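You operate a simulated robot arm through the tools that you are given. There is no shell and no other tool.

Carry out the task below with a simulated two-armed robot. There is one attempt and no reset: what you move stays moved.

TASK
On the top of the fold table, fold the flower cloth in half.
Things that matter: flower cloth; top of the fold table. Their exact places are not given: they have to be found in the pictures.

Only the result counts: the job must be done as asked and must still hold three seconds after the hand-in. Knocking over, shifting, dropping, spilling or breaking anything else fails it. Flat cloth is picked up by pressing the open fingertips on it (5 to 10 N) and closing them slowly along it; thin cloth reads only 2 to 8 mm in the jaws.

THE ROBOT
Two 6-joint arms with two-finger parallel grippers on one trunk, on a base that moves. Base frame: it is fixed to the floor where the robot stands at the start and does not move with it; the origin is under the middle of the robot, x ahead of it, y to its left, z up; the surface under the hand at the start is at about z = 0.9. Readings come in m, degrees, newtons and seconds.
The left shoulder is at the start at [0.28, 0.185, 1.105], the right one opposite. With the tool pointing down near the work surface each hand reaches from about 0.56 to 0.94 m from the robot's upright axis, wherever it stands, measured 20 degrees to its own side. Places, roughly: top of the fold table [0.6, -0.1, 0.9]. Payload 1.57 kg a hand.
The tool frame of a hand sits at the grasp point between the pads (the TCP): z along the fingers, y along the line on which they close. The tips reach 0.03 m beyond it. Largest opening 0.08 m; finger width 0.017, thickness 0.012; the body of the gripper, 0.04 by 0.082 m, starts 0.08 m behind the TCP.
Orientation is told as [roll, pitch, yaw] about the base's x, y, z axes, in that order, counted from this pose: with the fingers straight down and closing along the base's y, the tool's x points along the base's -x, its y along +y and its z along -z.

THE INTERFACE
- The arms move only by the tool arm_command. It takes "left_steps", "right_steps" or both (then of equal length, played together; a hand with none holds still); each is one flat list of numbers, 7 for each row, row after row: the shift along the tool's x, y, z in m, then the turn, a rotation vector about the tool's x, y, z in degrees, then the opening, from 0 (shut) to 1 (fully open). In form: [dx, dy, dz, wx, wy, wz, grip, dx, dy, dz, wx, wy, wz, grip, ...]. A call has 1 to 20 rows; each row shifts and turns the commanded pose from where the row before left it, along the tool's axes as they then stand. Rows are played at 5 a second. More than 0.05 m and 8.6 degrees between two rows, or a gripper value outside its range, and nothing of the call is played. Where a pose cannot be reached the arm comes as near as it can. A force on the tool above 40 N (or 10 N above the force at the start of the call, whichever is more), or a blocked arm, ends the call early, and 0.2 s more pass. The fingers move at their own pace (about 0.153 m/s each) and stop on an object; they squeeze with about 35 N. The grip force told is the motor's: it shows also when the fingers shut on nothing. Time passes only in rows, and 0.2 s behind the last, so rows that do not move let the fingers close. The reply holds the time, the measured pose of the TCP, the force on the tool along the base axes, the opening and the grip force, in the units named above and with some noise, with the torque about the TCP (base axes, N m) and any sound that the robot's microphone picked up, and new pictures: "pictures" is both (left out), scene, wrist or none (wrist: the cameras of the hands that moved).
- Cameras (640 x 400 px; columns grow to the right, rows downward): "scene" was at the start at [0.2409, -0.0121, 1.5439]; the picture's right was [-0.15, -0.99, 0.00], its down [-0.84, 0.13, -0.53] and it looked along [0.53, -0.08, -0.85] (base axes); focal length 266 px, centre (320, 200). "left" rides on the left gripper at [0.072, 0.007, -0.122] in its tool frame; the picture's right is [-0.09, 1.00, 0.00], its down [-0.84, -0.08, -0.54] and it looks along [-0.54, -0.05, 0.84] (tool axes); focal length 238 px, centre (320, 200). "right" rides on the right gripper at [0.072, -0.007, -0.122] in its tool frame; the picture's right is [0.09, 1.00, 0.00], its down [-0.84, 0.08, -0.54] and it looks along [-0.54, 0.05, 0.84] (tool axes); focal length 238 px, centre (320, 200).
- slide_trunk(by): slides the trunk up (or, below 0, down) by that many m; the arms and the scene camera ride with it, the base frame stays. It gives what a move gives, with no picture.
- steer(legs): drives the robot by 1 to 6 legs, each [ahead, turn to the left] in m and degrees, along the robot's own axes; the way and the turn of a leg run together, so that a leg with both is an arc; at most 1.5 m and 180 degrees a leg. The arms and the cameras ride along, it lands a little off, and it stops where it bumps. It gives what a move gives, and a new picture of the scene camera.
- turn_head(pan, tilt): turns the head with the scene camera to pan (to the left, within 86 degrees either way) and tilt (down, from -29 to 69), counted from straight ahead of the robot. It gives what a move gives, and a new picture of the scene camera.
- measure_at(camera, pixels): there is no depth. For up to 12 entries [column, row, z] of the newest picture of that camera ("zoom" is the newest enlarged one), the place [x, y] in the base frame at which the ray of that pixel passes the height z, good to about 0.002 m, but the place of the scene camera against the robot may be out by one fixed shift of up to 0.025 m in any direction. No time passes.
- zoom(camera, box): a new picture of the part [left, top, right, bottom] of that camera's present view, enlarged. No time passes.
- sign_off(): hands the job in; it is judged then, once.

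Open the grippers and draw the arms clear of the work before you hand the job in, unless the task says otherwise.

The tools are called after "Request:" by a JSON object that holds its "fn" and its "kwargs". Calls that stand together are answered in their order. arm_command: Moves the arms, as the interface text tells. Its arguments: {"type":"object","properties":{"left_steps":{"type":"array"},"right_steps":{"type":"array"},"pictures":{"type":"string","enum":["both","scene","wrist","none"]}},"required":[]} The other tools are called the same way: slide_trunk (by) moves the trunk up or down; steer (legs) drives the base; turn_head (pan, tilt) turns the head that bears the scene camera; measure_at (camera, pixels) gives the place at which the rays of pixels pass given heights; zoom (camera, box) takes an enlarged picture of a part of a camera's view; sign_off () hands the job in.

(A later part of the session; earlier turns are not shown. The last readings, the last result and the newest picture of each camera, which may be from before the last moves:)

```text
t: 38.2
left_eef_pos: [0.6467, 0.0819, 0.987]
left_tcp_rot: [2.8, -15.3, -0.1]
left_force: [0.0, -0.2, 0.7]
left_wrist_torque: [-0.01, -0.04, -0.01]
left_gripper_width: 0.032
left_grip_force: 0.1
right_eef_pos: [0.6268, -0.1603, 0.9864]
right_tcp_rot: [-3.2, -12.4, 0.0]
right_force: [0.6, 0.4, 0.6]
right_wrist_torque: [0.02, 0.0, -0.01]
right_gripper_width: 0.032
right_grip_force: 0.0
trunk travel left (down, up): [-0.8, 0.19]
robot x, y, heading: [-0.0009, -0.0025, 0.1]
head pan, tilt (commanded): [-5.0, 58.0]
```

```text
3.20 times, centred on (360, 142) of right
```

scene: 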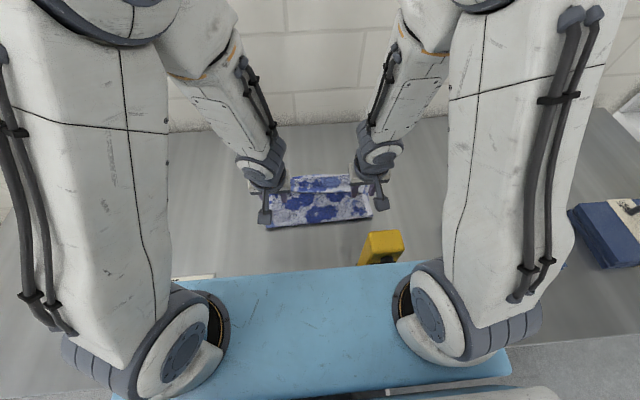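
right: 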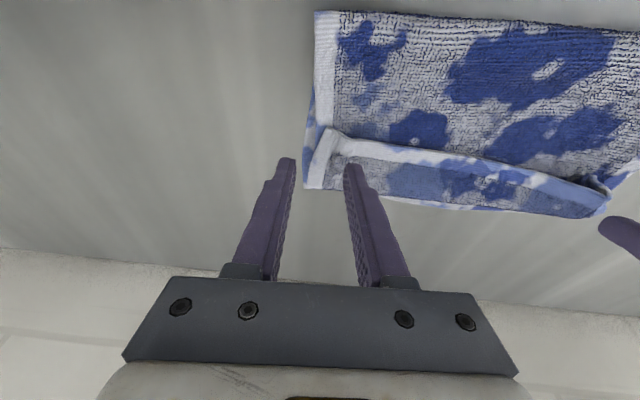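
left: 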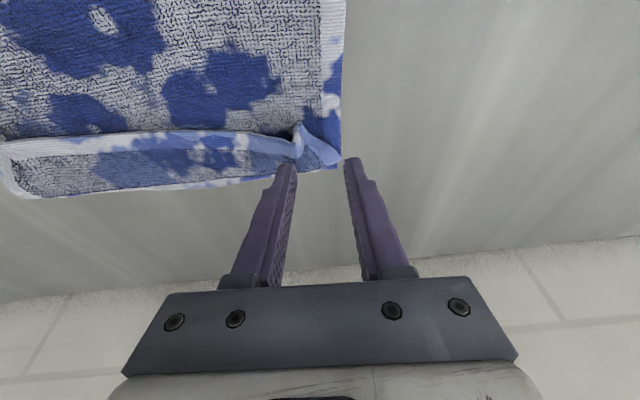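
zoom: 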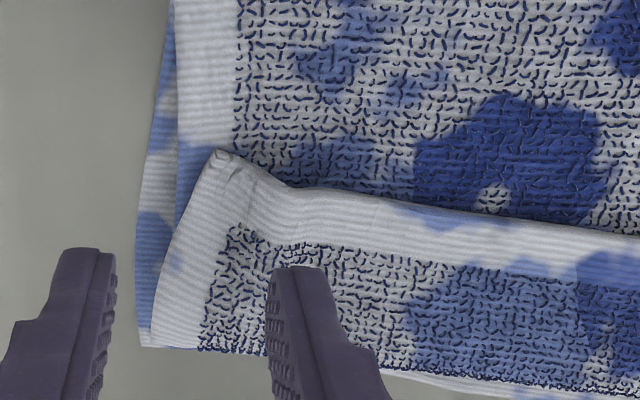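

The views show the two cloth corners standing up: left peak ≈(0.637, 0.071), right corner ≈(0.622, −0.160). I correct the roll, tilt to −20°, center the hands on them and come down to just above the flap.

Request:
{"fn": "arm_command", "kwargs": {"left_steps": [0, 0, 0, 2.8, -4.7, 0, 0.4, 0, 0, 0, 0, 0, 0, 0.4, 0.006981, -0.00333, 0.012358, 0, 0, 0, 0.4, 0.006981, -0.00333, 0.012358, 0, 0, 0, 0.4, 0.006981, -0.00333, 0.012358, 0, 0, 0, 0.4, 0, 0, 0, 0, 0, 0, 0.4], "right_steps": [0, 0, 0, -3.2, -7.6, 0, 0.4, 0, 0, 0, 0, 0, 0, 0.4, 0.004475, 0.00283, 0.01327, 0, 0, 0, 0.4, 0.004475, 0.00283, 0.01327, 0, 0, 0, 0.4, 0.004475, 0.00283, 0.01327, 0, 0, 0, 0.4, 0, 0, 0, 0, 0, 0, 0.4], "pictures": "wrist"}}

```text
t: 39.6
left_eef_pos: [0.6403, 0.0755, 0.9455]
left_tcp_rot: [2.3, -18.2, -0.1]
left_force: [-0.3, -0.3, -0.1]
left_wrist_torque: [-0.02, -0.02, 0.03]
left_gripper_width: 0.0318
left_grip_force: 0.1
left hand out of reach, approached as far as the arm can: row 1
right_eef_pos: [0.6227, -0.1372, 0.9548]
right_tcp_rot: [3.6, -17.5, 0.0]
right_force: [-0.6, 0.0, 0.6]
right_wrist_torque: [0.01, -0.01, 0.0]
right_gripper_width: 0.0321
right_grip_force: 0.1
right hand out of reach, approached as far as the arm can: row 1, 3, 4
trunk travel left (down, up): [-0.8, 0.19]
robot x, y, heading: [-0.0015, -0.002, 0.0]
head pan, tilt (commanded): [-5.0, 58.0]
```

right: 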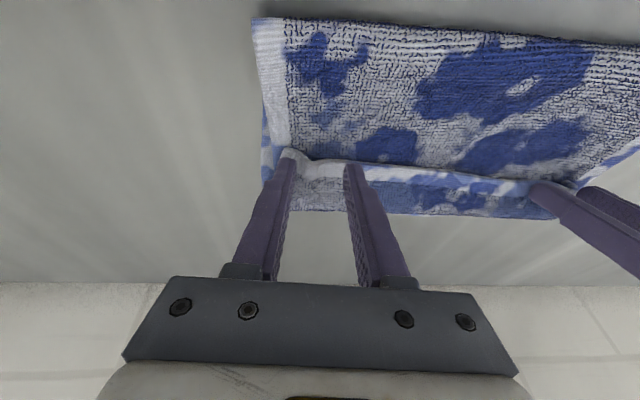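
left: 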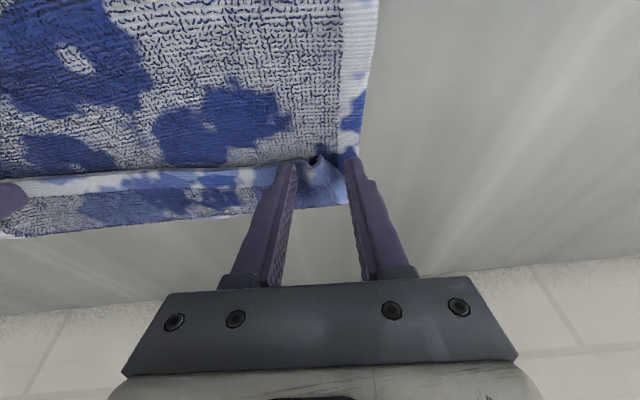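

The steeper tilt is again clipped. I reduce the tilt (left ≈−13°, right ≈−10°), take out the roll, and re-center the right hand at y≈−0.152.

Request:
{"fn": "arm_command", "kwargs": {"left_steps": [0, 0, 0, 2.3, 5, 0, 0.4, 0, 0, 0, 0, 0, 0, 0.4, 0, 0, 0, 0, 0, 0, 0.4], "right_steps": [0, 0, 0, 3.6, 7.5, 0, 0.4, 0, -0.0075, 0, 0, 0, 0, 0.4, 0, -0.0075, 0, 0, 0, 0, 0.4], "pictures": "wrist"}}

```text
t: 40.4
left_eef_pos: [0.6387, 0.0773, 0.9452]
left_tcp_rot: [0.8, -14.1, -0.1]
left_force: [0.0, 0.3, -0.3]
left_wrist_torque: [0.0, 0.01, -0.01]
left_gripper_width: 0.0319
left_grip_force: 0.1
right_eef_pos: [0.6228, -0.1446, 0.9551]
right_tcp_rot: [-0.6, -11.7, 0.2]
right_force: [-0.4, 0.0, -0.3]
right_wrist_torque: [0.01, 0.0, 0.0]
right_gripper_width: 0.0322
right_grip_force: 0.0
right hand out of reach, approached as far as the arm can: row 3
trunk travel left (down, up): [-0.8, 0.19]
robot x, y, heading: [0.0015, 0.0032, -0.2]
head pan, tilt (commanded): [-5.0, 58.0]
```

right: 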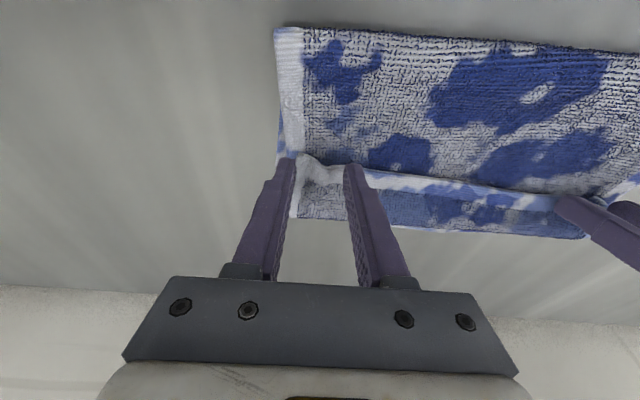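
left: 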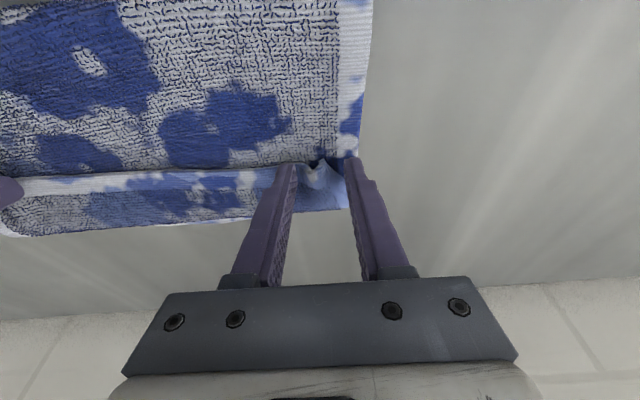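

Still at the limit on the right; I go to about −5° on both hands, which should be comfortably reachable.

Request:
{"fn": "arm_command", "kwargs": {"left_steps": [0, 0, 0, 0.8, 4.5, 0, 0.4, 0, 0, 0, 0, 4.5, 0, 0.4, 0, 0, 0, 0, 0, 0, 0.4], "right_steps": [0, 0, 0, -0.6, 3.5, 0, 0.4, 0, 0, 0, 0, 3.3, 0, 0.4, 0, -0.007, 0, 0, 0, 0, 0.4], "pictures": "wrist"}}

```text
t: 41.2
left_eef_pos: [0.6399, 0.0845, 0.9449]
left_tcp_rot: [2.3, -10.5, 0.1]
left_force: [-0.1, 0.1, 0.2]
left_wrist_torque: [0.0, 0.04, 0.01]
left_gripper_width: 0.0322
left_grip_force: 0.0
left hand out of reach, approached as far as the arm can: row 1, 2
right_eef_pos: [0.6256, -0.152, 0.9524]
right_tcp_rot: [1.4, -8.1, 0.1]
right_force: [-0.1, -0.7, 0.1]
right_wrist_torque: [0.01, -0.02, 0.04]
right_gripper_width: 0.032
right_grip_force: 0.1
right hand out of reach, approached as far as the arm can: row 1, 2, 3
trunk travel left (down, up): [-0.8, 0.19]
robot x, y, heading: [-0.0003, -0.0009, 0.0]
head pan, tilt (commanded): [-5.0, 58.0]
```

right: 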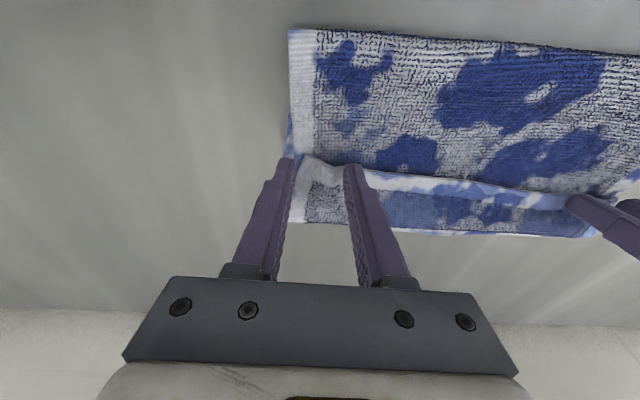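
left: 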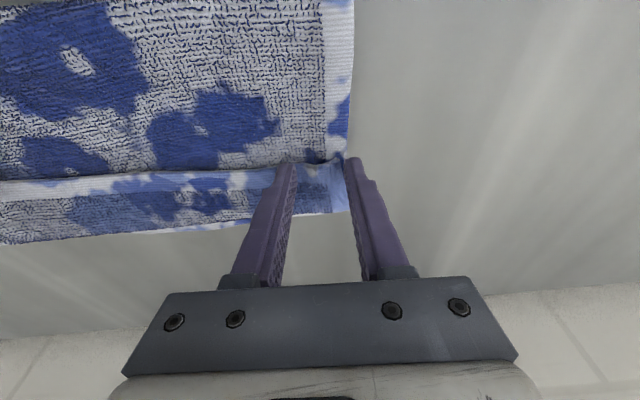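

The wrists seem near a singular (straight) posture at these tilts. I raise both hands 3 cm and rotate to about +10° to get clear of it.

Request:
{"fn": "arm_command", "kwargs": {"left_steps": [0, 0, -0.015, 0, 0, 0, 0.4, 0, 0, -0.015, 1, 7, 0, 0.4, 0, 0, 0, 1, 7, 0, 0.4, 0, 0, 0, 0, 6.5, 0, 0.4, 0, 0, 0, 0, 0, 0, 0.4], "right_steps": [0, 0, -0.015, 0, 0, 0, 0.4, 0, 0, -0.015, 1, 7, 0, 0.4, 0, 0, 0, 0.4, 7, 0, 0.4, 0, 0, 0, 0, 4, 0, 0.4, 0, 0, 0, 0, 0, 0, 0.4], "pictures": "wrist"}}

```text
t: 42.4
left_eef_pos: [0.6349, 0.0833, 0.9752]
left_tcp_rot: [-0.5, 12.6, 0.2]
left_force: [0.0, -0.1, 0.3]
left_wrist_torque: [-0.02, 0.0, 0.0]
left_gripper_width: 0.0321
left_grip_force: 0.2
right_eef_pos: [0.622, -0.1513, 0.9833]
right_tcp_rot: [-0.8, 10.8, 0.1]
right_force: [0.5, 1.4, -0.3]
right_wrist_torque: [-0.01, 0.01, 0.04]
right_gripper_width: 0.032
right_grip_force: 0.2
trunk travel left (down, up): [-0.8, 0.19]
robot x, y, heading: [0.0005, -0.0012, 0.2]
head pan, tilt (commanded): [-5.0, 58.0]
```

right: 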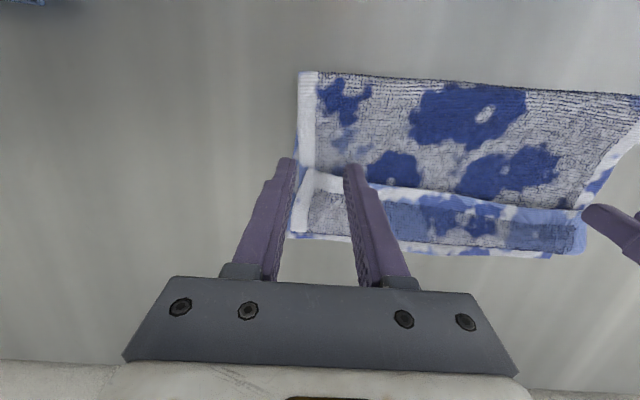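
left: 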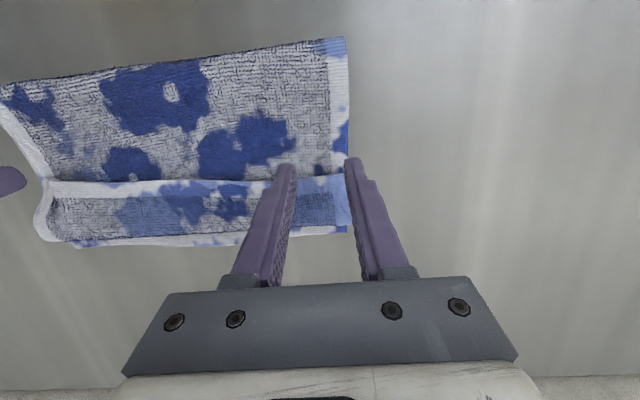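

Now the poses are clean (θ≈+11–12°). I zoom to locate the hem corners again.

Request:
{"fn": "zoom", "kwargs": {"camera": "left", "box": [240, 130, 400, 250]}}

Request:
{"fn": "zoom", "kwargs": {"camera": "right", "box": [270, 130, 430, 250]}}

Request:
{"fn": "measure_at", "kwargs": {"camera": "right", "pixels": [[308, 168, 0.915], [330, 176, 0.915], [450, 196, 0.912], [575, 208, 0.912], [292, 236, 0.905], [583, 246, 0.908], [298, 72, 0.91]]}}

Request:
{"fn": "measure_at", "kwargs": {"camera": "left", "pixels": [[345, 172, 0.912], [320, 176, 0.912], [200, 182, 0.912], [50, 184, 0.912], [348, 230, 0.905], [40, 238, 0.908], [345, 38, 0.91]]}}

```text
3.33 times, centred on (320, 190) of left
```

zoom: 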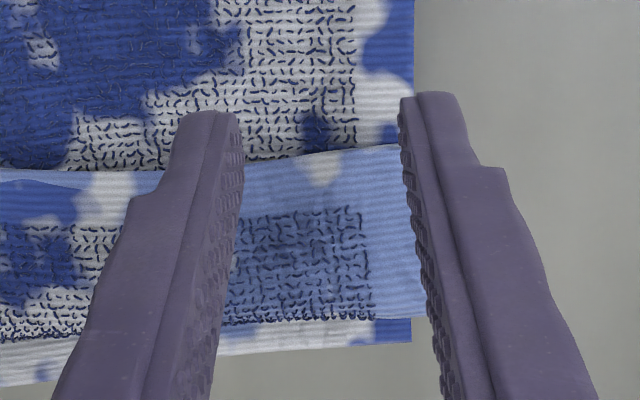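

```text
3.33 times, centred on (350, 190) of right
```

zoom: 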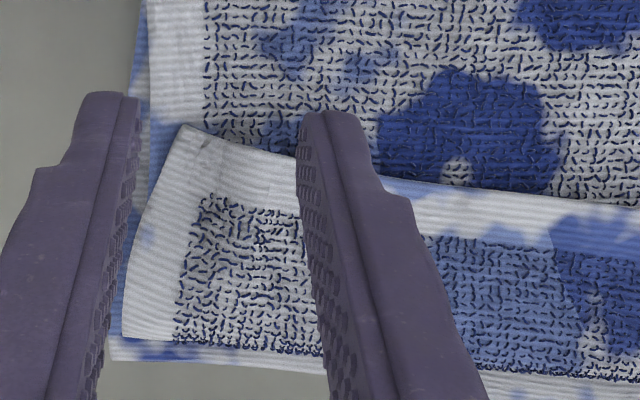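

```text
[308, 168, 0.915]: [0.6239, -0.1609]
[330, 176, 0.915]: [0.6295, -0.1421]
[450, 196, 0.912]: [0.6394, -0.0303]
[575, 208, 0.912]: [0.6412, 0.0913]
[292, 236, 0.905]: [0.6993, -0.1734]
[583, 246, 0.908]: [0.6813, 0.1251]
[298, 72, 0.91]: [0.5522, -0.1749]
```

```text
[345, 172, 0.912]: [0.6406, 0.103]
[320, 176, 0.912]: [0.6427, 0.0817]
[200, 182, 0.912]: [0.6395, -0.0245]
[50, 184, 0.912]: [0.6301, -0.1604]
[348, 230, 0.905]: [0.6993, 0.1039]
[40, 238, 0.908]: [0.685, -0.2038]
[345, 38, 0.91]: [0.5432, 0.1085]
```

The flap is now lying neatly: hem from (0.640, 0.103) to (0.624, −0.161). I shift both hands onto the flap just inside its corners and come down to ~3 mm above it.

Request:
{"fn": "arm_command", "kwargs": {"left_steps": [-0.010735, -0.00565, -0.0024, 0, 0, 0, 0.4, -0.010735, -0.00565, -0.0024, 0, 0, 0, 0.4, -0.00327, 0, 0.01464, 0, 0, 0, 0.4, -0.00327, 0, 0.01464, 0, 0, 0, 0.4, 0, 0, 0, 0, 0, 0, 0.4], "right_steps": [-0.01179, 0.01065, -0.00225, 0, 0, 0, 0.4, -0.01179, 0.01065, -0.00225, 0, 0, 0, 0.4, -0.00356, 0, 0.018665, 0, 0, 0, 0.4, -0.00356, 0, 0.018665, 0, 0, 0, 0.4, 0, 0, 0, 0, 0, 0, 0.4], "pictures": "wrist"}}

```text
t: 43.6
left_eef_pos: [0.6585, 0.0728, 0.9468]
left_tcp_rot: [-0.5, 12.5, 0.2]
left_force: [0.4, -0.4, -0.6]
left_wrist_torque: [0.01, 0.02, -0.01]
left_gripper_width: 0.0321
left_grip_force: 0.0
right_eef_pos: [0.6446, -0.1312, 0.9433]
right_tcp_rot: [-0.7, 10.7, 0.1]
right_force: [0.1, 0.4, 0.9]
right_wrist_torque: [-0.01, 0.0, -0.04]
right_gripper_width: 0.032
right_grip_force: 0.0
trunk travel left (down, up): [-0.8, 0.19]
robot x, y, heading: [-0.002, -0.0023, 0.0]
head pan, tilt (commanded): [-5.0, 58.0]
```

right: 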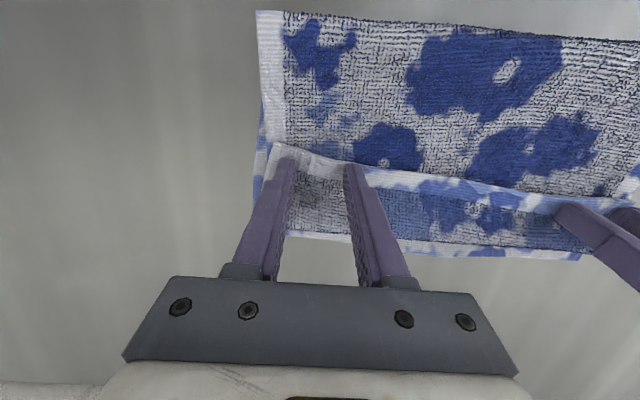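
left: 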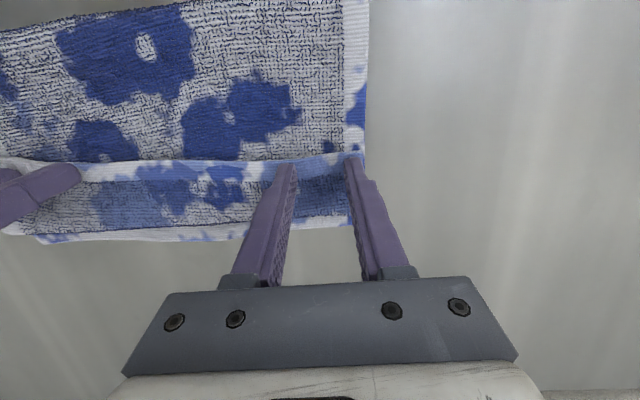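

Both finger pairs are over the flap just inside the hem. I lower the left 6 mm and the right 4 mm in small steps and read the forces.

Request:
{"fn": "arm_command", "kwargs": {"left_steps": [-0.0004, 0, 0.00195, 0, 0, 0, 0.4, -0.0004, 0, 0.00195, 0, 0, 0, 0.4, -0.0004, 0, 0.00195, 0, 0, 0, 0.4, 0, 0, 0, 0, 0, 0, 0.4], "right_steps": [0, 0, 0, 0, 0, 0, 0.4, -0.0004, 0, 0.00196, 0, 0, 0, 0.4, -0.0004, 0, 0.00196, 0, 0, 0, 0.4, 0, 0, 0, 0, 0, 0, 0.4], "pictures": "none"}}

```text
t: 44.6
left_eef_pos: [0.6568, 0.0726, 0.9408]
left_tcp_rot: [-0.5, 12.4, 0.1]
left_force: [0.7, 1.8, 2.2]
left_wrist_torque: [0.04, 0.05, 0.01]
left_gripper_width: 0.032
left_grip_force: 0.1
right_eef_pos: [0.6454, -0.1311, 0.9403]
right_tcp_rot: [-0.8, 10.6, 0.1]
right_force: [-0.7, -0.1, 7.4]
right_wrist_torque: [-0.02, -0.06, 0.01]
right_gripper_width: 0.0321
right_grip_force: 0.0
trunk travel left (down, up): [-0.8, 0.19]
robot x, y, heading: [0.0016, 0.0009, 0.1]
head pan, tilt (commanded): [-5.0, 58.0]
```

Right presses at 7.4 N, left 2.2 N; I lower the left another 1.5 mm and then close both slowly along the flap.

Request:
{"fn": "arm_command", "kwargs": {"left_steps": [-0.0003, 0, 0.00146, 0, 0, 0, 0.4, 0, 0, 0, 0, 0, 0, 0.4], "pictures": "none"}}

```text
t: 45.2
left_eef_pos: [0.658, 0.0721, 0.9397]
left_tcp_rot: [-0.5, 12.4, 0.2]
left_force: [-0.2, 1.4, 6.8]
left_wrist_torque: [0.06, 0.03, -0.01]
left_gripper_width: 0.0318
left_grip_force: 0.1
right_eef_pos: [0.6435, -0.1311, 0.9402]
right_tcp_rot: [-0.7, 10.5, 0.1]
right_force: [2.0, -0.7, 7.1]
right_wrist_torque: [0.0, -0.06, -0.05]
right_gripper_width: 0.0321
right_grip_force: 0.0
trunk travel left (down, up): [-0.8, 0.19]
robot x, y, heading: [-0.0013, 0.0015, -0.3]
head pan, tilt (commanded): [-5.0, 58.0]
```

Both hands press at about 7 N on the flap. I close slowly.

Request:
{"fn": "arm_command", "kwargs": {"left_steps": [0, 0, 0, 0, 0, 0, 0.35, 0, 0, 0, 0, 0, 0, 0.31, 0, 0, 0, 0, 0, 0, 0.27, 0, 0, 0, 0, 0, 0, 0.23, 0, 0, 0, 0, 0, 0, 0.19, 0, 0, 0, 0, 0, 0, 0.15, 0, 0, 0, 0, 0, 0, 0.11, 0, 0, 0, 0, 0, 0, 0.07, 0, 0, 0, 0, 0, 0, 0.03, 0, 0, 0, 0, 0, 0, 0, 0, 0, 0, 0, 0, 0, 0, 0, 0, 0, 0, 0, 0, 0], "right_steps": [0, 0, 0, 0, 0, 0, 0.35, 0, 0, 0, 0, 0, 0, 0.31, 0, 0, 0, 0, 0, 0, 0.27, 0, 0, 0, 0, 0, 0, 0.23, 0, 0, 0, 0, 0, 0, 0.19, 0, 0, 0, 0, 0, 0, 0.15, 0, 0, 0, 0, 0, 0, 0.11, 0, 0, 0, 0, 0, 0, 0.07, 0, 0, 0, 0, 0, 0, 0.03, 0, 0, 0, 0, 0, 0, 0, 0, 0, 0, 0, 0, 0, 0, 0, 0, 0, 0, 0, 0, 0], "pictures": "wrist"}}

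```text
t: 47.8
left_eef_pos: [0.6576, 0.0719, 0.9398]
left_tcp_rot: [-0.6, 12.3, 0.1]
left_force: [-0.6, -7.2, 9.5]
left_wrist_torque: [-0.24, 0.05, 0.04]
left_gripper_width: 0.0064
left_grip_force: 26.2
right_eef_pos: [0.6435, -0.1299, 0.9401]
right_tcp_rot: [-0.8, 10.6, 0.1]
right_force: [0.4, 7.0, 4.8]
right_wrist_torque: [0.24, -0.03, 0.02]
right_gripper_width: 0.004
right_grip_force: 24.4
trunk travel left (down, up): [-0.8, 0.19]
robot x, y, heading: [0.001, -0.0002, 0.0]
head pan, tilt (commanded): [-5.0, 58.0]
```

right: 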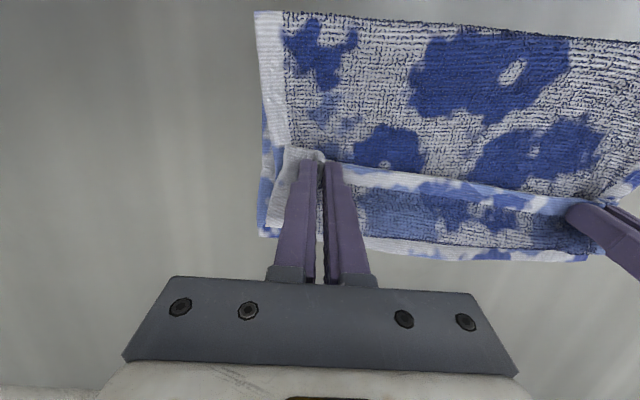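
left: 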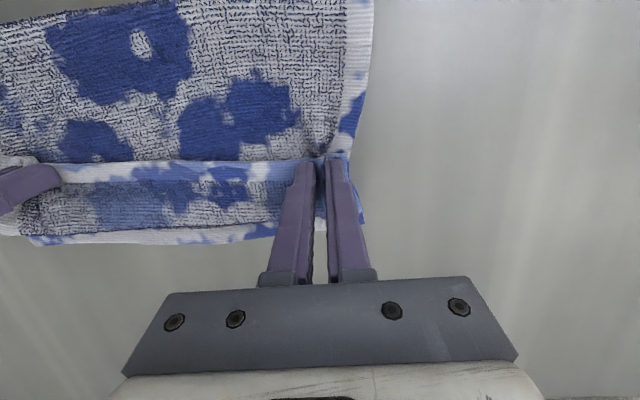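

The right holds 4.0 mm (flap alone), but the left reads 6.4 mm — it may have caught the layer under the flap as well. I zoom in on the left pinch.

Request:
{"fn": "zoom", "kwargs": {"camera": "left", "box": [250, 110, 410, 230]}}

Request:
{"fn": "zoom", "kwargs": {"camera": "scene", "box": [250, 150, 390, 240]}}

```text
3.33 times, centred on (330, 170) of left
```

zoom: 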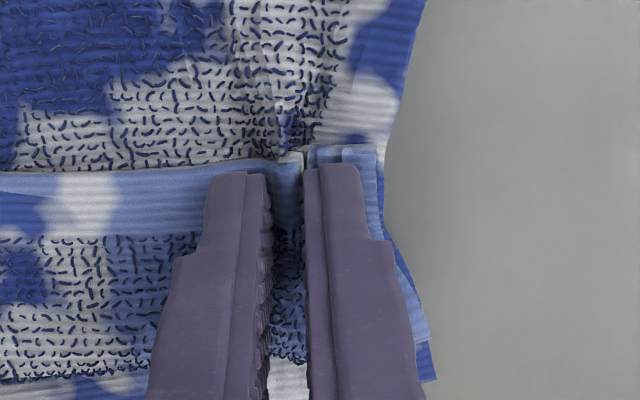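

```text
4.44 times, centred on (320, 195) of scene
```

zoom: 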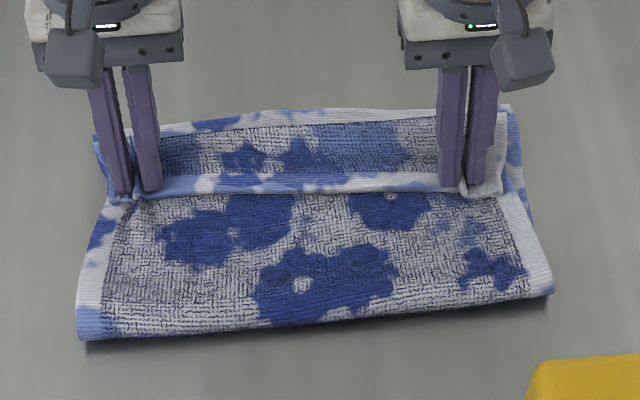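

The left has pulled a wrinkle of the layer below into its jaws. I open the left again, and lift the right (which holds only the flap) by 4 cm to see whether that raises the hem at the left.

Request:
{"fn": "arm_command", "kwargs": {"left_steps": [0, 0, 0, 0, 0, 0, 0.1, 0, 0, 0, 0, 0, 0, 0.2, 0, 0, 0, 0, 0, 0, 0.3, 0, 0, 0, 0, 0, 0, 0.4, 0, 0, -0.006, 0, 0, 0, 0.4, 0, 0, -0.006, 0, 0, 0, 0.4], "right_steps": [0, 0, 0, 0, 0, 0, 0, 0, 0, 0, 0, 0, 0, 0, 0.00186, 0, -0.00983, 0, 0, 0, 0, 0.00186, 0, -0.00983, 0, 0, 0, 0, 0.00186, 0, -0.00983, 0, 0, 0, 0, 0.00186, 0, -0.00983, 0, 0, 0, 0], "pictures": "both"}}

```text
t: 49.2
left_eef_pos: [0.6591, 0.0726, 0.9494]
left_tcp_rot: [-0.4, 12.5, 0.2]
left_force: [-0.6, 0.4, 0.4]
left_wrist_torque: [0.05, 0.02, -0.01]
left_gripper_width: 0.0322
left_grip_force: 0.1
right_eef_pos: [0.6425, -0.1314, 0.9797]
right_tcp_rot: [-0.7, 10.7, 0.1]
right_force: [0.5, -0.2, -0.6]
right_wrist_torque: [0.03, 0.02, -0.05]
right_gripper_width: 0.0039
right_grip_force: 24.7
trunk travel left (down, up): [-0.8, 0.19]
robot x, y, heading: [0.002, 0.0029, -0.1]
head pan, tilt (commanded): [-5.0, 58.0]
```

scene: 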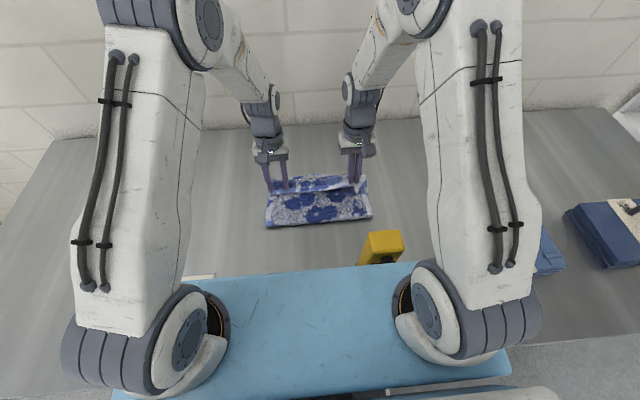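
right: 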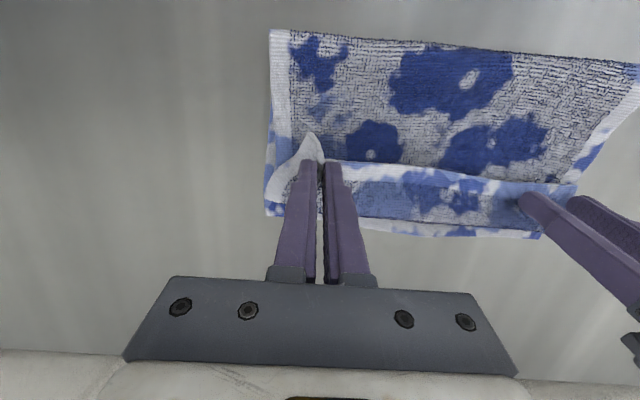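
left: 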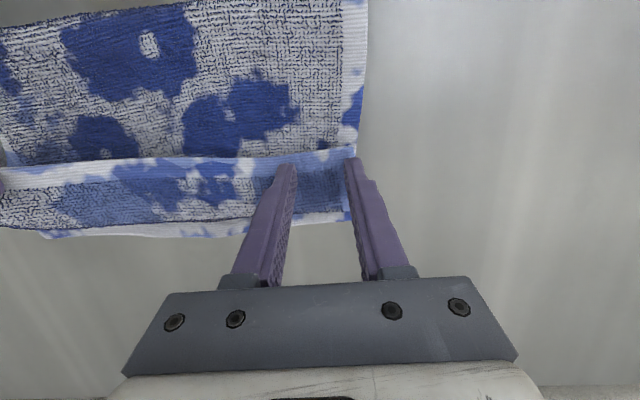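

Request:
{"fn": "zoom", "kwargs": {"camera": "left", "box": [0, 110, 400, 270]}}

Request:
{"fn": "zoom", "kwargs": {"camera": "right", "box": [250, 100, 600, 260]}}

Request:
{"fn": "zoom", "kwargs": {"camera": "scene", "box": [250, 150, 390, 240]}}

```text
1.60 times, centred on (200, 190) of left
```

zoom: 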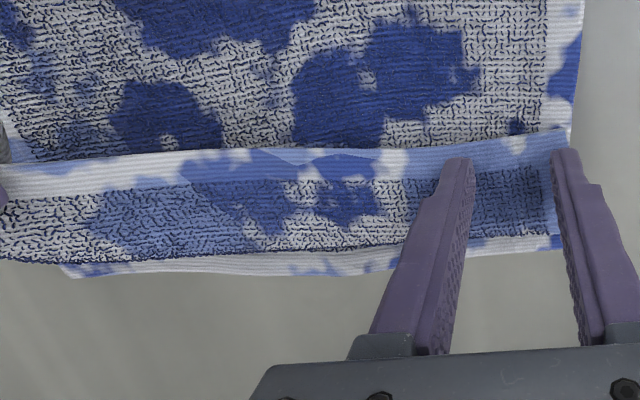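

```text
1.83 times, centred on (425, 180) of right
```

zoom: 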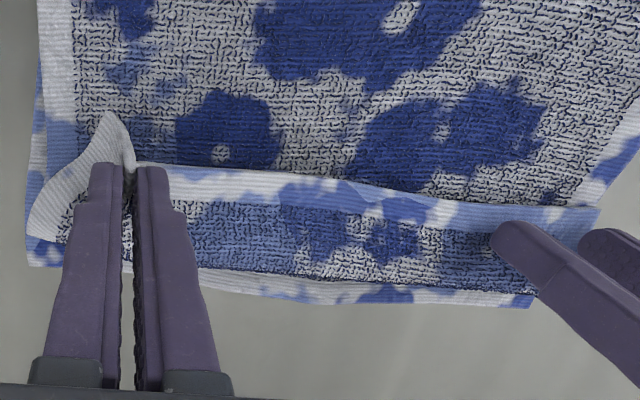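

```text
4.44 times, centred on (320, 195) of scene
```

zoom: 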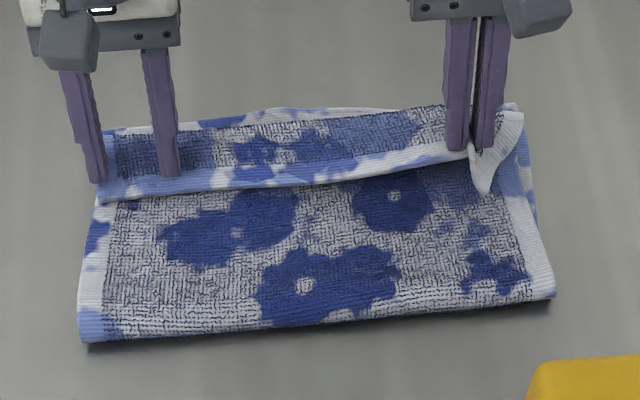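

The right corner of the flap is lifted; the left lies flat. I measure the left hem again and lower the left with a narrower opening and a lighter touch.

Request:
{"fn": "measure_at", "kwargs": {"camera": "left", "pixels": [[319, 159, 0.912], [340, 153, 0.912], [355, 145, 0.912], [300, 160, 0.912]]}}

Request:
{"fn": "arm_command", "kwargs": {"left_steps": [-0.0006, 0, 0.0029, 0, 0, 0, 0.28, -0.0006, 0, 0.0029, 0, 0, 0, 0.28, -0.0003, 0, 0.00146, 0, 0, 0, 0.28, 0, 0, 0, 0, 0, 0, 0.28], "pictures": "none"}}

```text
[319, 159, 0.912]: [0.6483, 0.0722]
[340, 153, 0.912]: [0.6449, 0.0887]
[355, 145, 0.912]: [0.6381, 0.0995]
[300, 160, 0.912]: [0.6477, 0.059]
```

```text
t: 50.2
left_eef_pos: [0.6594, 0.0711, 0.9434]
left_tcp_rot: [-0.5, 12.5, 0.2]
left_force: [-0.2, 0.3, 0.8]
left_wrist_torque: [0.0, 0.02, 0.03]
left_gripper_width: 0.0227
left_grip_force: 0.0
right_eef_pos: [0.6443, -0.1313, 0.9802]
right_tcp_rot: [-0.7, 10.7, 0.1]
right_force: [0.4, -0.3, -0.1]
right_wrist_torque: [-0.01, 0.0, -0.01]
right_gripper_width: 0.0038
right_grip_force: 24.9
trunk travel left (down, up): [-0.8, 0.19]
robot x, y, heading: [0.0029, 0.0011, -0.1]
head pan, tilt (commanded): [-5.0, 58.0]
```

Hem at x≈0.648 and the left reads under 1 N. I lower 2 mm more (and 2 mm outward), then close slowly.

Request:
{"fn": "arm_command", "kwargs": {"left_steps": [-0.0024, 0, 0.0005, 0, 0, 0, 0.28, -0.0003, 0, 0.00146, 0, 0, 0, 0.28, 0, 0, 0, 0, 0, 0, 0.28], "pictures": "none"}}

```text
t: 51.0
left_eef_pos: [0.6607, 0.0699, 0.9403]
left_tcp_rot: [-0.6, 12.5, 0.2]
left_force: [-0.9, 0.8, 3.2]
left_wrist_torque: [0.09, 0.03, -0.01]
left_gripper_width: 0.0224
left_grip_force: 0.0
right_eef_pos: [0.6419, -0.1305, 0.9802]
right_tcp_rot: [-0.8, 10.7, 0.1]
right_force: [-0.8, 0.3, 0.1]
right_wrist_torque: [-0.04, 0.03, -0.01]
right_gripper_width: 0.0038
right_grip_force: 24.4
trunk travel left (down, up): [-0.8, 0.19]
robot x, y, heading: [0.0013, 0.0013, -0.1]
head pan, tilt (commanded): [-5.0, 58.0]
```

The left touches with 3 N. I close it slowly with the narrower opening.

Request:
{"fn": "arm_command", "kwargs": {"left_steps": [0, 0, 0, 0, 0, 0, 0.24, 0, 0, 0, 0, 0, 0, 0.2, 0, 0, 0, 0, 0, 0, 0.16, 0, 0, 0, 0, 0, 0, 0.12, 0, 0, 0, 0, 0, 0, 0.08, 0, 0, 0, 0, 0, 0, 0.04, 0, 0, 0, 0, 0, 0, 0, 0, 0, 0, 0, 0, 0, 0, 0, 0, 0, 0, 0, 0, 0], "pictures": "wrist"}}

```text
t: 53.0
left_eef_pos: [0.663, 0.0702, 0.9407]
left_tcp_rot: [-0.5, 12.5, 0.2]
left_force: [0.7, 0.2, 3.1]
left_wrist_torque: [0.0, 0.02, 0.03]
left_gripper_width: 0.0
left_grip_force: 21.5
right_eef_pos: [0.6429, -0.1321, 0.9808]
right_tcp_rot: [-0.6, 10.7, 0.1]
right_force: [0.2, -0.2, 0.0]
right_wrist_torque: [-0.03, 0.01, -0.03]
right_gripper_width: 0.0037
right_grip_force: 24.4
trunk travel left (down, up): [-0.8, 0.19]
robot x, y, heading: [0.0017, -0.0004, -0.0]
head pan, tilt (commanded): [-5.0, 58.0]
```

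left: 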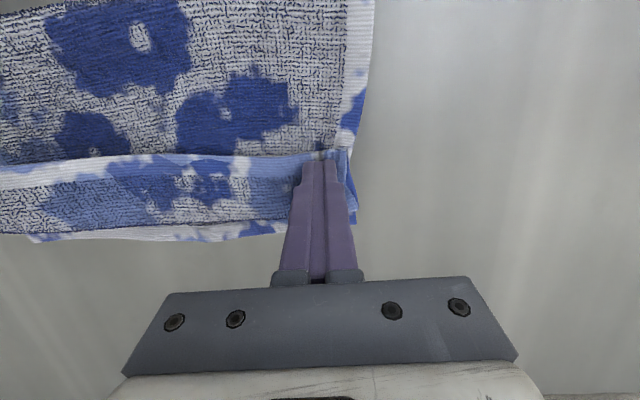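

It slipped (0 mm). I raise slightly, reopen to 0.4, and press a bit harder.

Request:
{"fn": "arm_command", "kwargs": {"left_steps": [0, 0, -0.006, 0, 0, 0, 0, 0, 0, 0, 0, 0, 0, 0.36, 0, 0, 0, 0, 0, 0, 0.36, 0.0005, 0, 0.003, 0, 0, 0, 0.36, -0.0003, 0, 0.003, 0, 0, 0, 0.36, 0, 0, 0.001, 0, 0, 0, 0.36, 0, 0, 0, 0, 0, 0, 0.36], "pictures": "wrist"}}

```text
t: 54.6
left_eef_pos: [0.6615, 0.0718, 0.939]
left_tcp_rot: [-0.5, 12.4, 0.1]
left_force: [0.7, -2.2, 6.6]
left_wrist_torque: [-0.09, -0.01, 0.0]
left_gripper_width: 0.0283
left_grip_force: 0.1
right_eef_pos: [0.6433, -0.1315, 0.9811]
right_tcp_rot: [-0.7, 10.6, 0.0]
right_force: [-0.3, 0.4, -0.9]
right_wrist_torque: [0.0, -0.01, -0.06]
right_gripper_width: 0.0039
right_grip_force: 24.9
trunk travel left (down, up): [-0.8, 0.19]
robot x, y, heading: [-0.0007, 0.0021, -0.2]
head pan, tilt (commanded): [-5.0, 58.0]
```

left: 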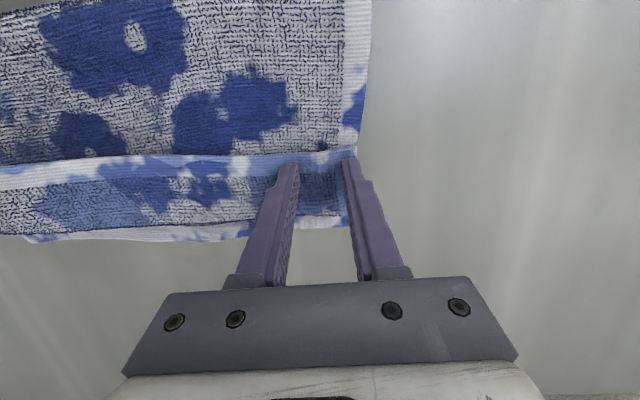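

Contact is 6.6 N with both fingers on the flap. I close slowly again.

Request:
{"fn": "arm_command", "kwargs": {"left_steps": [0, 0, 0, 0, 0, 0, 0.32, 0, 0, 0, 0, 0, 0, 0.28, 0, 0, 0, 0, 0, 0, 0.24, 0, 0, 0, 0, 0, 0, 0.2, 0, 0, 0, 0, 0, 0, 0.16, 0, 0, 0, 0, 0, 0, 0.12, 0, 0, 0, 0, 0, 0, 0.08, 0, 0, 0, 0, 0, 0, 0.04, 0, 0, 0, 0, 0, 0, 0, 0, 0, 0, 0, 0, 0, 0, 0, 0, 0, 0, 0, 0, 0], "pictures": "wrist"}}

Request:
{"fn": "zoom", "kwargs": {"camera": "left", "box": [250, 110, 410, 230]}}

```text
t: 57.0
left_eef_pos: [0.6617, 0.0733, 0.9388]
left_tcp_rot: [-0.6, 12.5, 0.2]
left_force: [-0.9, -2.8, 6.9]
left_wrist_torque: [-0.08, 0.03, 0.0]
left_gripper_width: 0.0037
left_grip_force: 24.3
right_eef_pos: [0.6427, -0.1303, 0.9802]
right_tcp_rot: [-0.8, 10.7, 0.1]
right_force: [-0.1, 2.4, -0.2]
right_wrist_torque: [0.04, 0.03, -0.03]
right_gripper_width: 0.0038
right_grip_force: 24.4
trunk travel left (down, up): [-0.8, 0.19]
robot x, y, heading: [0.0019, -0.0018, 0.1]
head pan, tilt (commanded): [-5.0, 58.0]
```

left: 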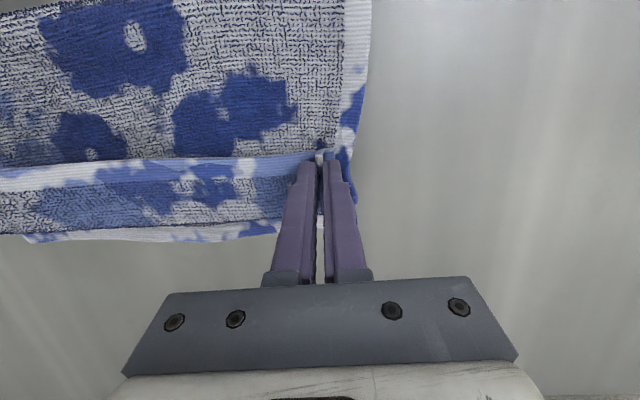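

```text
3.33 times, centred on (330, 170) of left
```

zoom: 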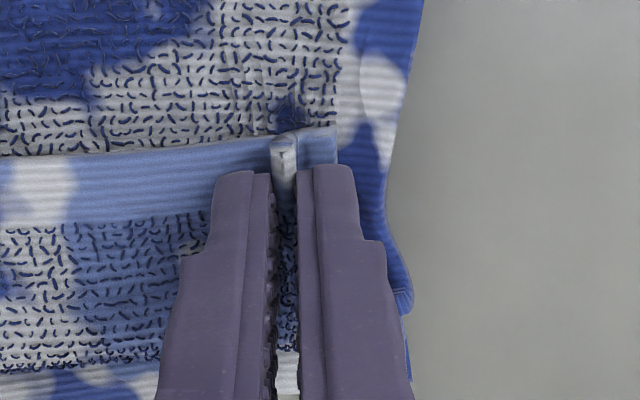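

Now the left also holds only the flap (3.7 mm), the right 3.8 mm. I lift both hems up and back toward a point above x≈0.505, which also unrolls the flap and lets the crease move nearer so the halves become equal.

Request:
{"fn": "arm_command", "kwargs": {"left_steps": [0.017054, 0, -0.010396, 0, 1.25, 0, 0, 0.017277, 0, -0.01002, 0, 1.25, 0, 0, 0.017491, 0, -0.009641, 0, 1.25, 0, 0, 0.017696, 0, -0.009257, 0, 1.25, 0, 0, 0.017895, 0, -0.008869, 0, 1.25, 0, 0, 0.018083, 0, -0.008477, 0, 1.25, 0, 0, 0.018265, 0, -0.00808, 0, 1.25, 0, 0, 0.018437, 0, -0.00768, 0, 1.25, 0, 0, 0.018601, 0, -0.007276, 0, 1.25, 0, 0, 0.018753, 0, -0.006869, 0, 1.25, 0, 0], "right_steps": [0.014084, 0, -0.00721, 0, 1.43, 0, 0, 0.014259, 0, -0.006858, 0, 1.43, 0, 0, 0.014426, 0, -0.006498, 0, 1.43, 0, 0, 0.014584, 0, -0.006136, 0, 1.43, 0, 0, 0.014732, 0, -0.00577, 0, 1.43, 0, 0, 0.014872, 0, -0.005402, 0, 1.43, 0, 0, 0.015002, 0, -0.005028, 0, 1.43, 0, 0, 0.015123, 0, -0.004653, 0, 1.43, 0, 0, 0.015235, 0, -0.004274, 0, 1.43, 0, 0, 0.015337, 0, -0.003892, 0, 1.43, 0, 0], "pictures": "both"}}

```text
t: 59.2
left_eef_pos: [0.5178, 0.0717, 1.0785]
left_tcp_rot: [-0.5, 25.0, 0.0]
left_force: [-0.4, 0.2, 0.2]
left_wrist_torque: [-0.01, -0.01, -0.03]
left_gripper_width: 0.0036
left_grip_force: 24.6
right_eef_pos: [0.5195, -0.1289, 1.0752]
right_tcp_rot: [-0.8, 25.0, 0.0]
right_force: [0.2, -0.3, 0.3]
right_wrist_torque: [-0.02, -0.01, -0.01]
right_gripper_width: 0.0038
right_grip_force: 24.8
trunk travel left (down, up): [-0.8, 0.19]
robot x, y, heading: [-0.0012, -0.0012, -0.0]
head pan, tilt (commanded): [-5.0, 58.0]
```

scene: 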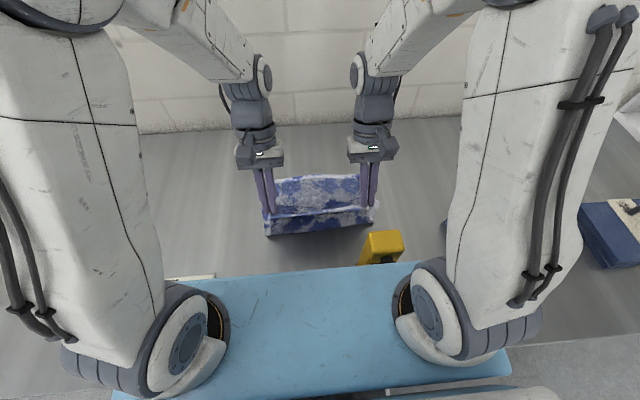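
right: 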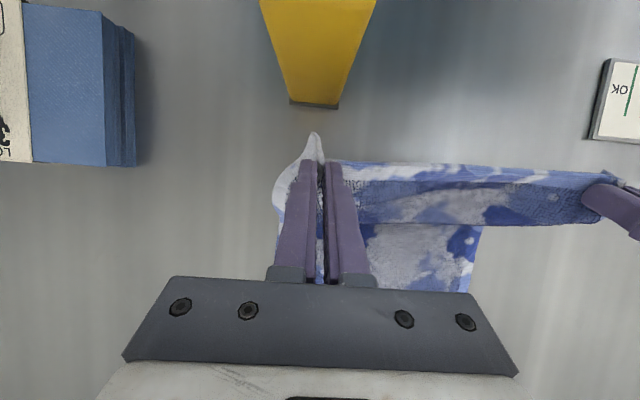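
left: 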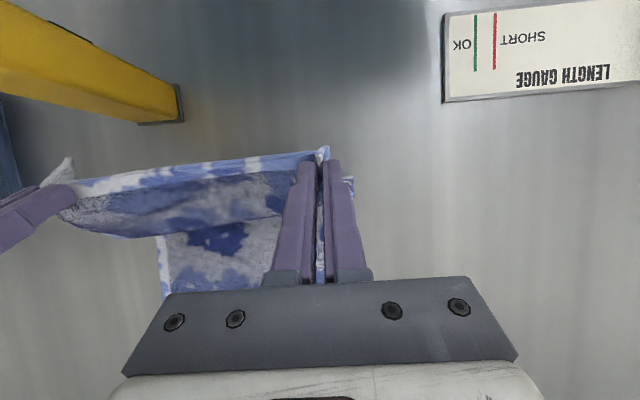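

Both hems are up. I zoom into the scene to see where the cloth leaves the table and where the far edge is.

Request:
{"fn": "zoom", "kwargs": {"camera": "scene", "box": [230, 140, 420, 260]}}

Request:
{"fn": "measure_at", "kwargs": {"camera": "scene", "pixels": [[267, 235, 0.902], [372, 224, 0.902], [320, 175, 0.902], [276, 179, 0.902], [358, 175, 0.902]]}}

Request:
{"fn": "zoom", "kwargs": {"camera": "right", "box": [250, 120, 640, 300]}}

```text
3.33 times, centred on (325, 200) of scene
```

zoom: 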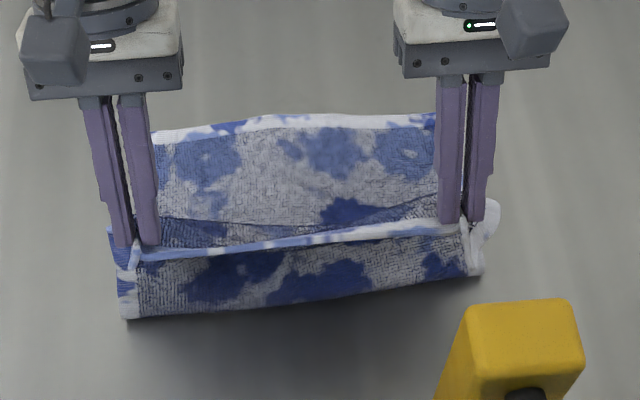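

```text
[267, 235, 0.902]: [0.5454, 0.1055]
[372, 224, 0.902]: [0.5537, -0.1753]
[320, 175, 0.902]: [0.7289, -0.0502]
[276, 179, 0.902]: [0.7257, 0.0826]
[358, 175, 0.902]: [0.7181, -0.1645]
```

```text
1.64 times, centred on (445, 210) of right
```

zoom: 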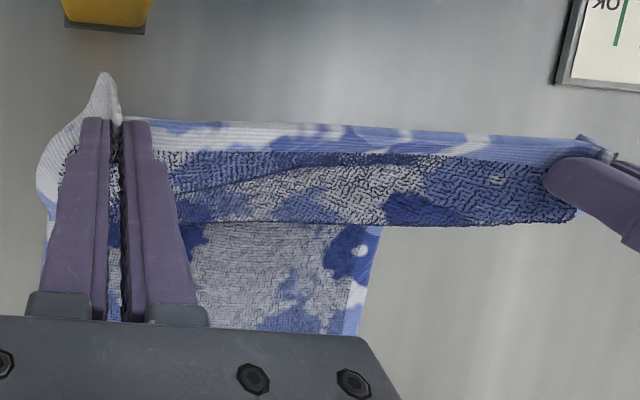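

The far edge is at x≈0.704 and the crease has moved to ≈0.525, so both halves are now about equal (0.18 m). I swing both hems over on an arc of radius ~0.157 around x=0.525, tilting the hands from 25° to 45° on the way.

Request:
{"fn": "arm_command", "kwargs": {"left_steps": [-0.014857, 0.0004, -0.011794, 0, 2.5, 0, 0, -0.016783, 0.0004, -0.008364, 0, 2.5, 0, 0, -0.017228, 0.0004, -0.007199, 0, 2.5, 0, 0, -0.018028, 0.0004, -0.006114, 0, 2.5, 0, 0, -0.018556, 0.0004, -0.004971, 0, 2.5, 0, 0, -0.018929, 0.0004, -0.003784, 0, 2.5, 0, 0, -0.019039, 0.0004, -0.001408, 0, 2.5, 0, 0, -0.019412, 0.0004, -0.001227, 0, 2.5, 0, 0], "right_steps": [-0.014857, -0.0006, -0.011794, 0, 2.5, 0, 0, -0.016783, -0.0006, -0.008364, 0, 2.5, 0, 0, -0.017228, -0.0006, -0.007199, 0, 2.5, 0, 0, -0.018028, -0.0006, -0.006114, 0, 2.5, 0, 0, -0.018556, -0.0006, -0.004971, 0, 2.5, 0, 0, -0.018929, -0.0006, -0.003784, 0, 2.5, 0, 0, -0.019039, -0.0006, -0.001408, 0, 2.5, 0, 0, -0.019412, -0.0006, -0.001227, 0, 2.5, 0, 0], "pictures": "both"}}

```text
t: 61.0
left_eef_pos: [0.6567, 0.0756, 1.0377]
left_tcp_rot: [-0.7, 45.1, -0.2]
left_force: [0.2, -6.3, -0.2]
left_wrist_torque: [-0.17, -0.03, 0.18]
left_gripper_width: 0.0036
left_grip_force: 24.5
right_eef_pos: [0.6616, -0.1351, 1.0368]
right_tcp_rot: [-0.9, 45.0, -0.5]
right_force: [-0.5, 6.3, 0.9]
right_wrist_torque: [0.14, 0.02, -0.1]
right_gripper_width: 0.004
right_grip_force: 24.6
trunk travel left (down, up): [-0.8, 0.19]
robot x, y, heading: [-0.004, -0.0014, 0.1]
head pan, tilt (commanded): [-5.0, 58.0]
```

scene: 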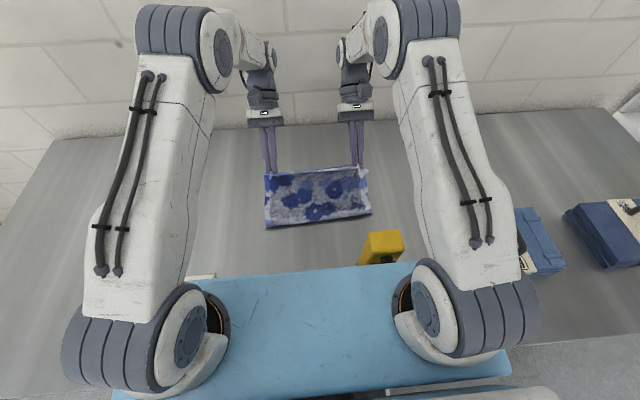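
right: 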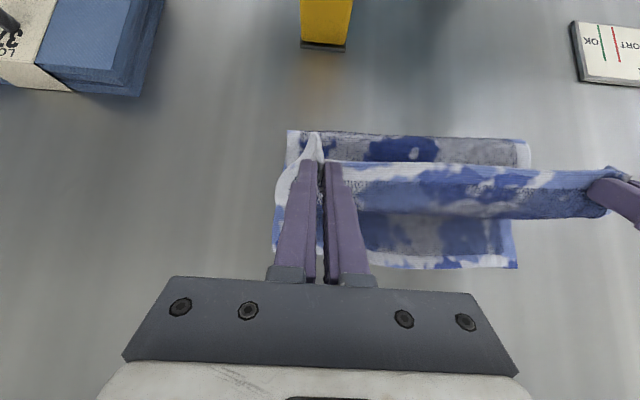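
left: 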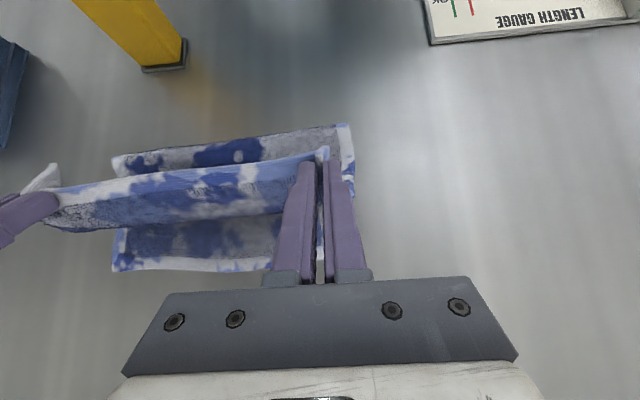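

The 45° tilt works. Lateral tension is 6 N, so I'll ease it slightly. I check the shape in zooms and measure the far edge.

Request:
{"fn": "zoom", "kwargs": {"camera": "scene", "box": [230, 110, 420, 240]}}

Request:
{"fn": "measure_at", "kwargs": {"camera": "right", "pixels": [[517, 268, 0.902], [400, 268, 0.902], [532, 160, 0.91], [287, 130, 0.91], [273, 248, 0.902]]}}

Request:
{"fn": "measure_at", "kwargs": {"camera": "left", "pixels": [[112, 271, 0.902], [240, 268, 0.902], [112, 158, 0.91], [348, 124, 0.91]]}}

Request:
{"fn": "zoom", "kwargs": {"camera": "right", "box": [250, 110, 640, 290]}}

```text
3.08 times, centred on (325, 175) of scene
```

zoom: 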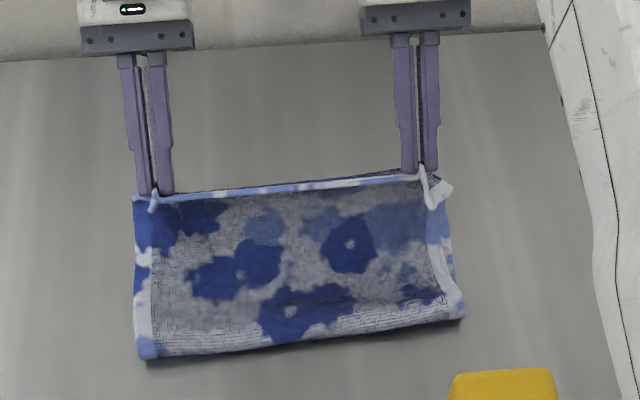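

```text
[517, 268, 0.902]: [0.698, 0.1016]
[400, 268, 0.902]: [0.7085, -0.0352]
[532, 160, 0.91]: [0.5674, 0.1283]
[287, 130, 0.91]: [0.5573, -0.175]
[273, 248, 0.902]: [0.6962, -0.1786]
```

```text
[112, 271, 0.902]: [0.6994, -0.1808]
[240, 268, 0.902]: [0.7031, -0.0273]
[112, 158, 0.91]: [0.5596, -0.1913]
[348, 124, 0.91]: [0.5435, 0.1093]
```

```text
1.64 times, centred on (445, 200) of right
```

zoom: 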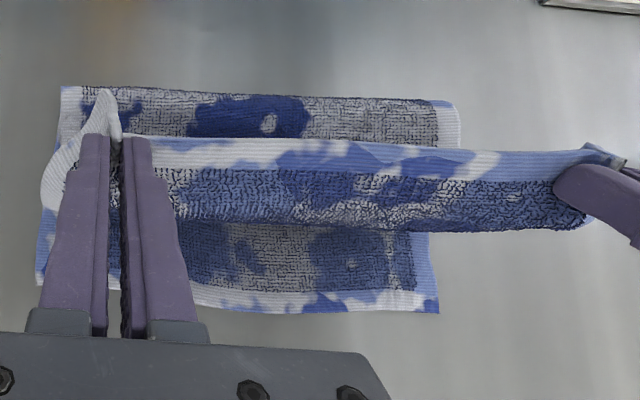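

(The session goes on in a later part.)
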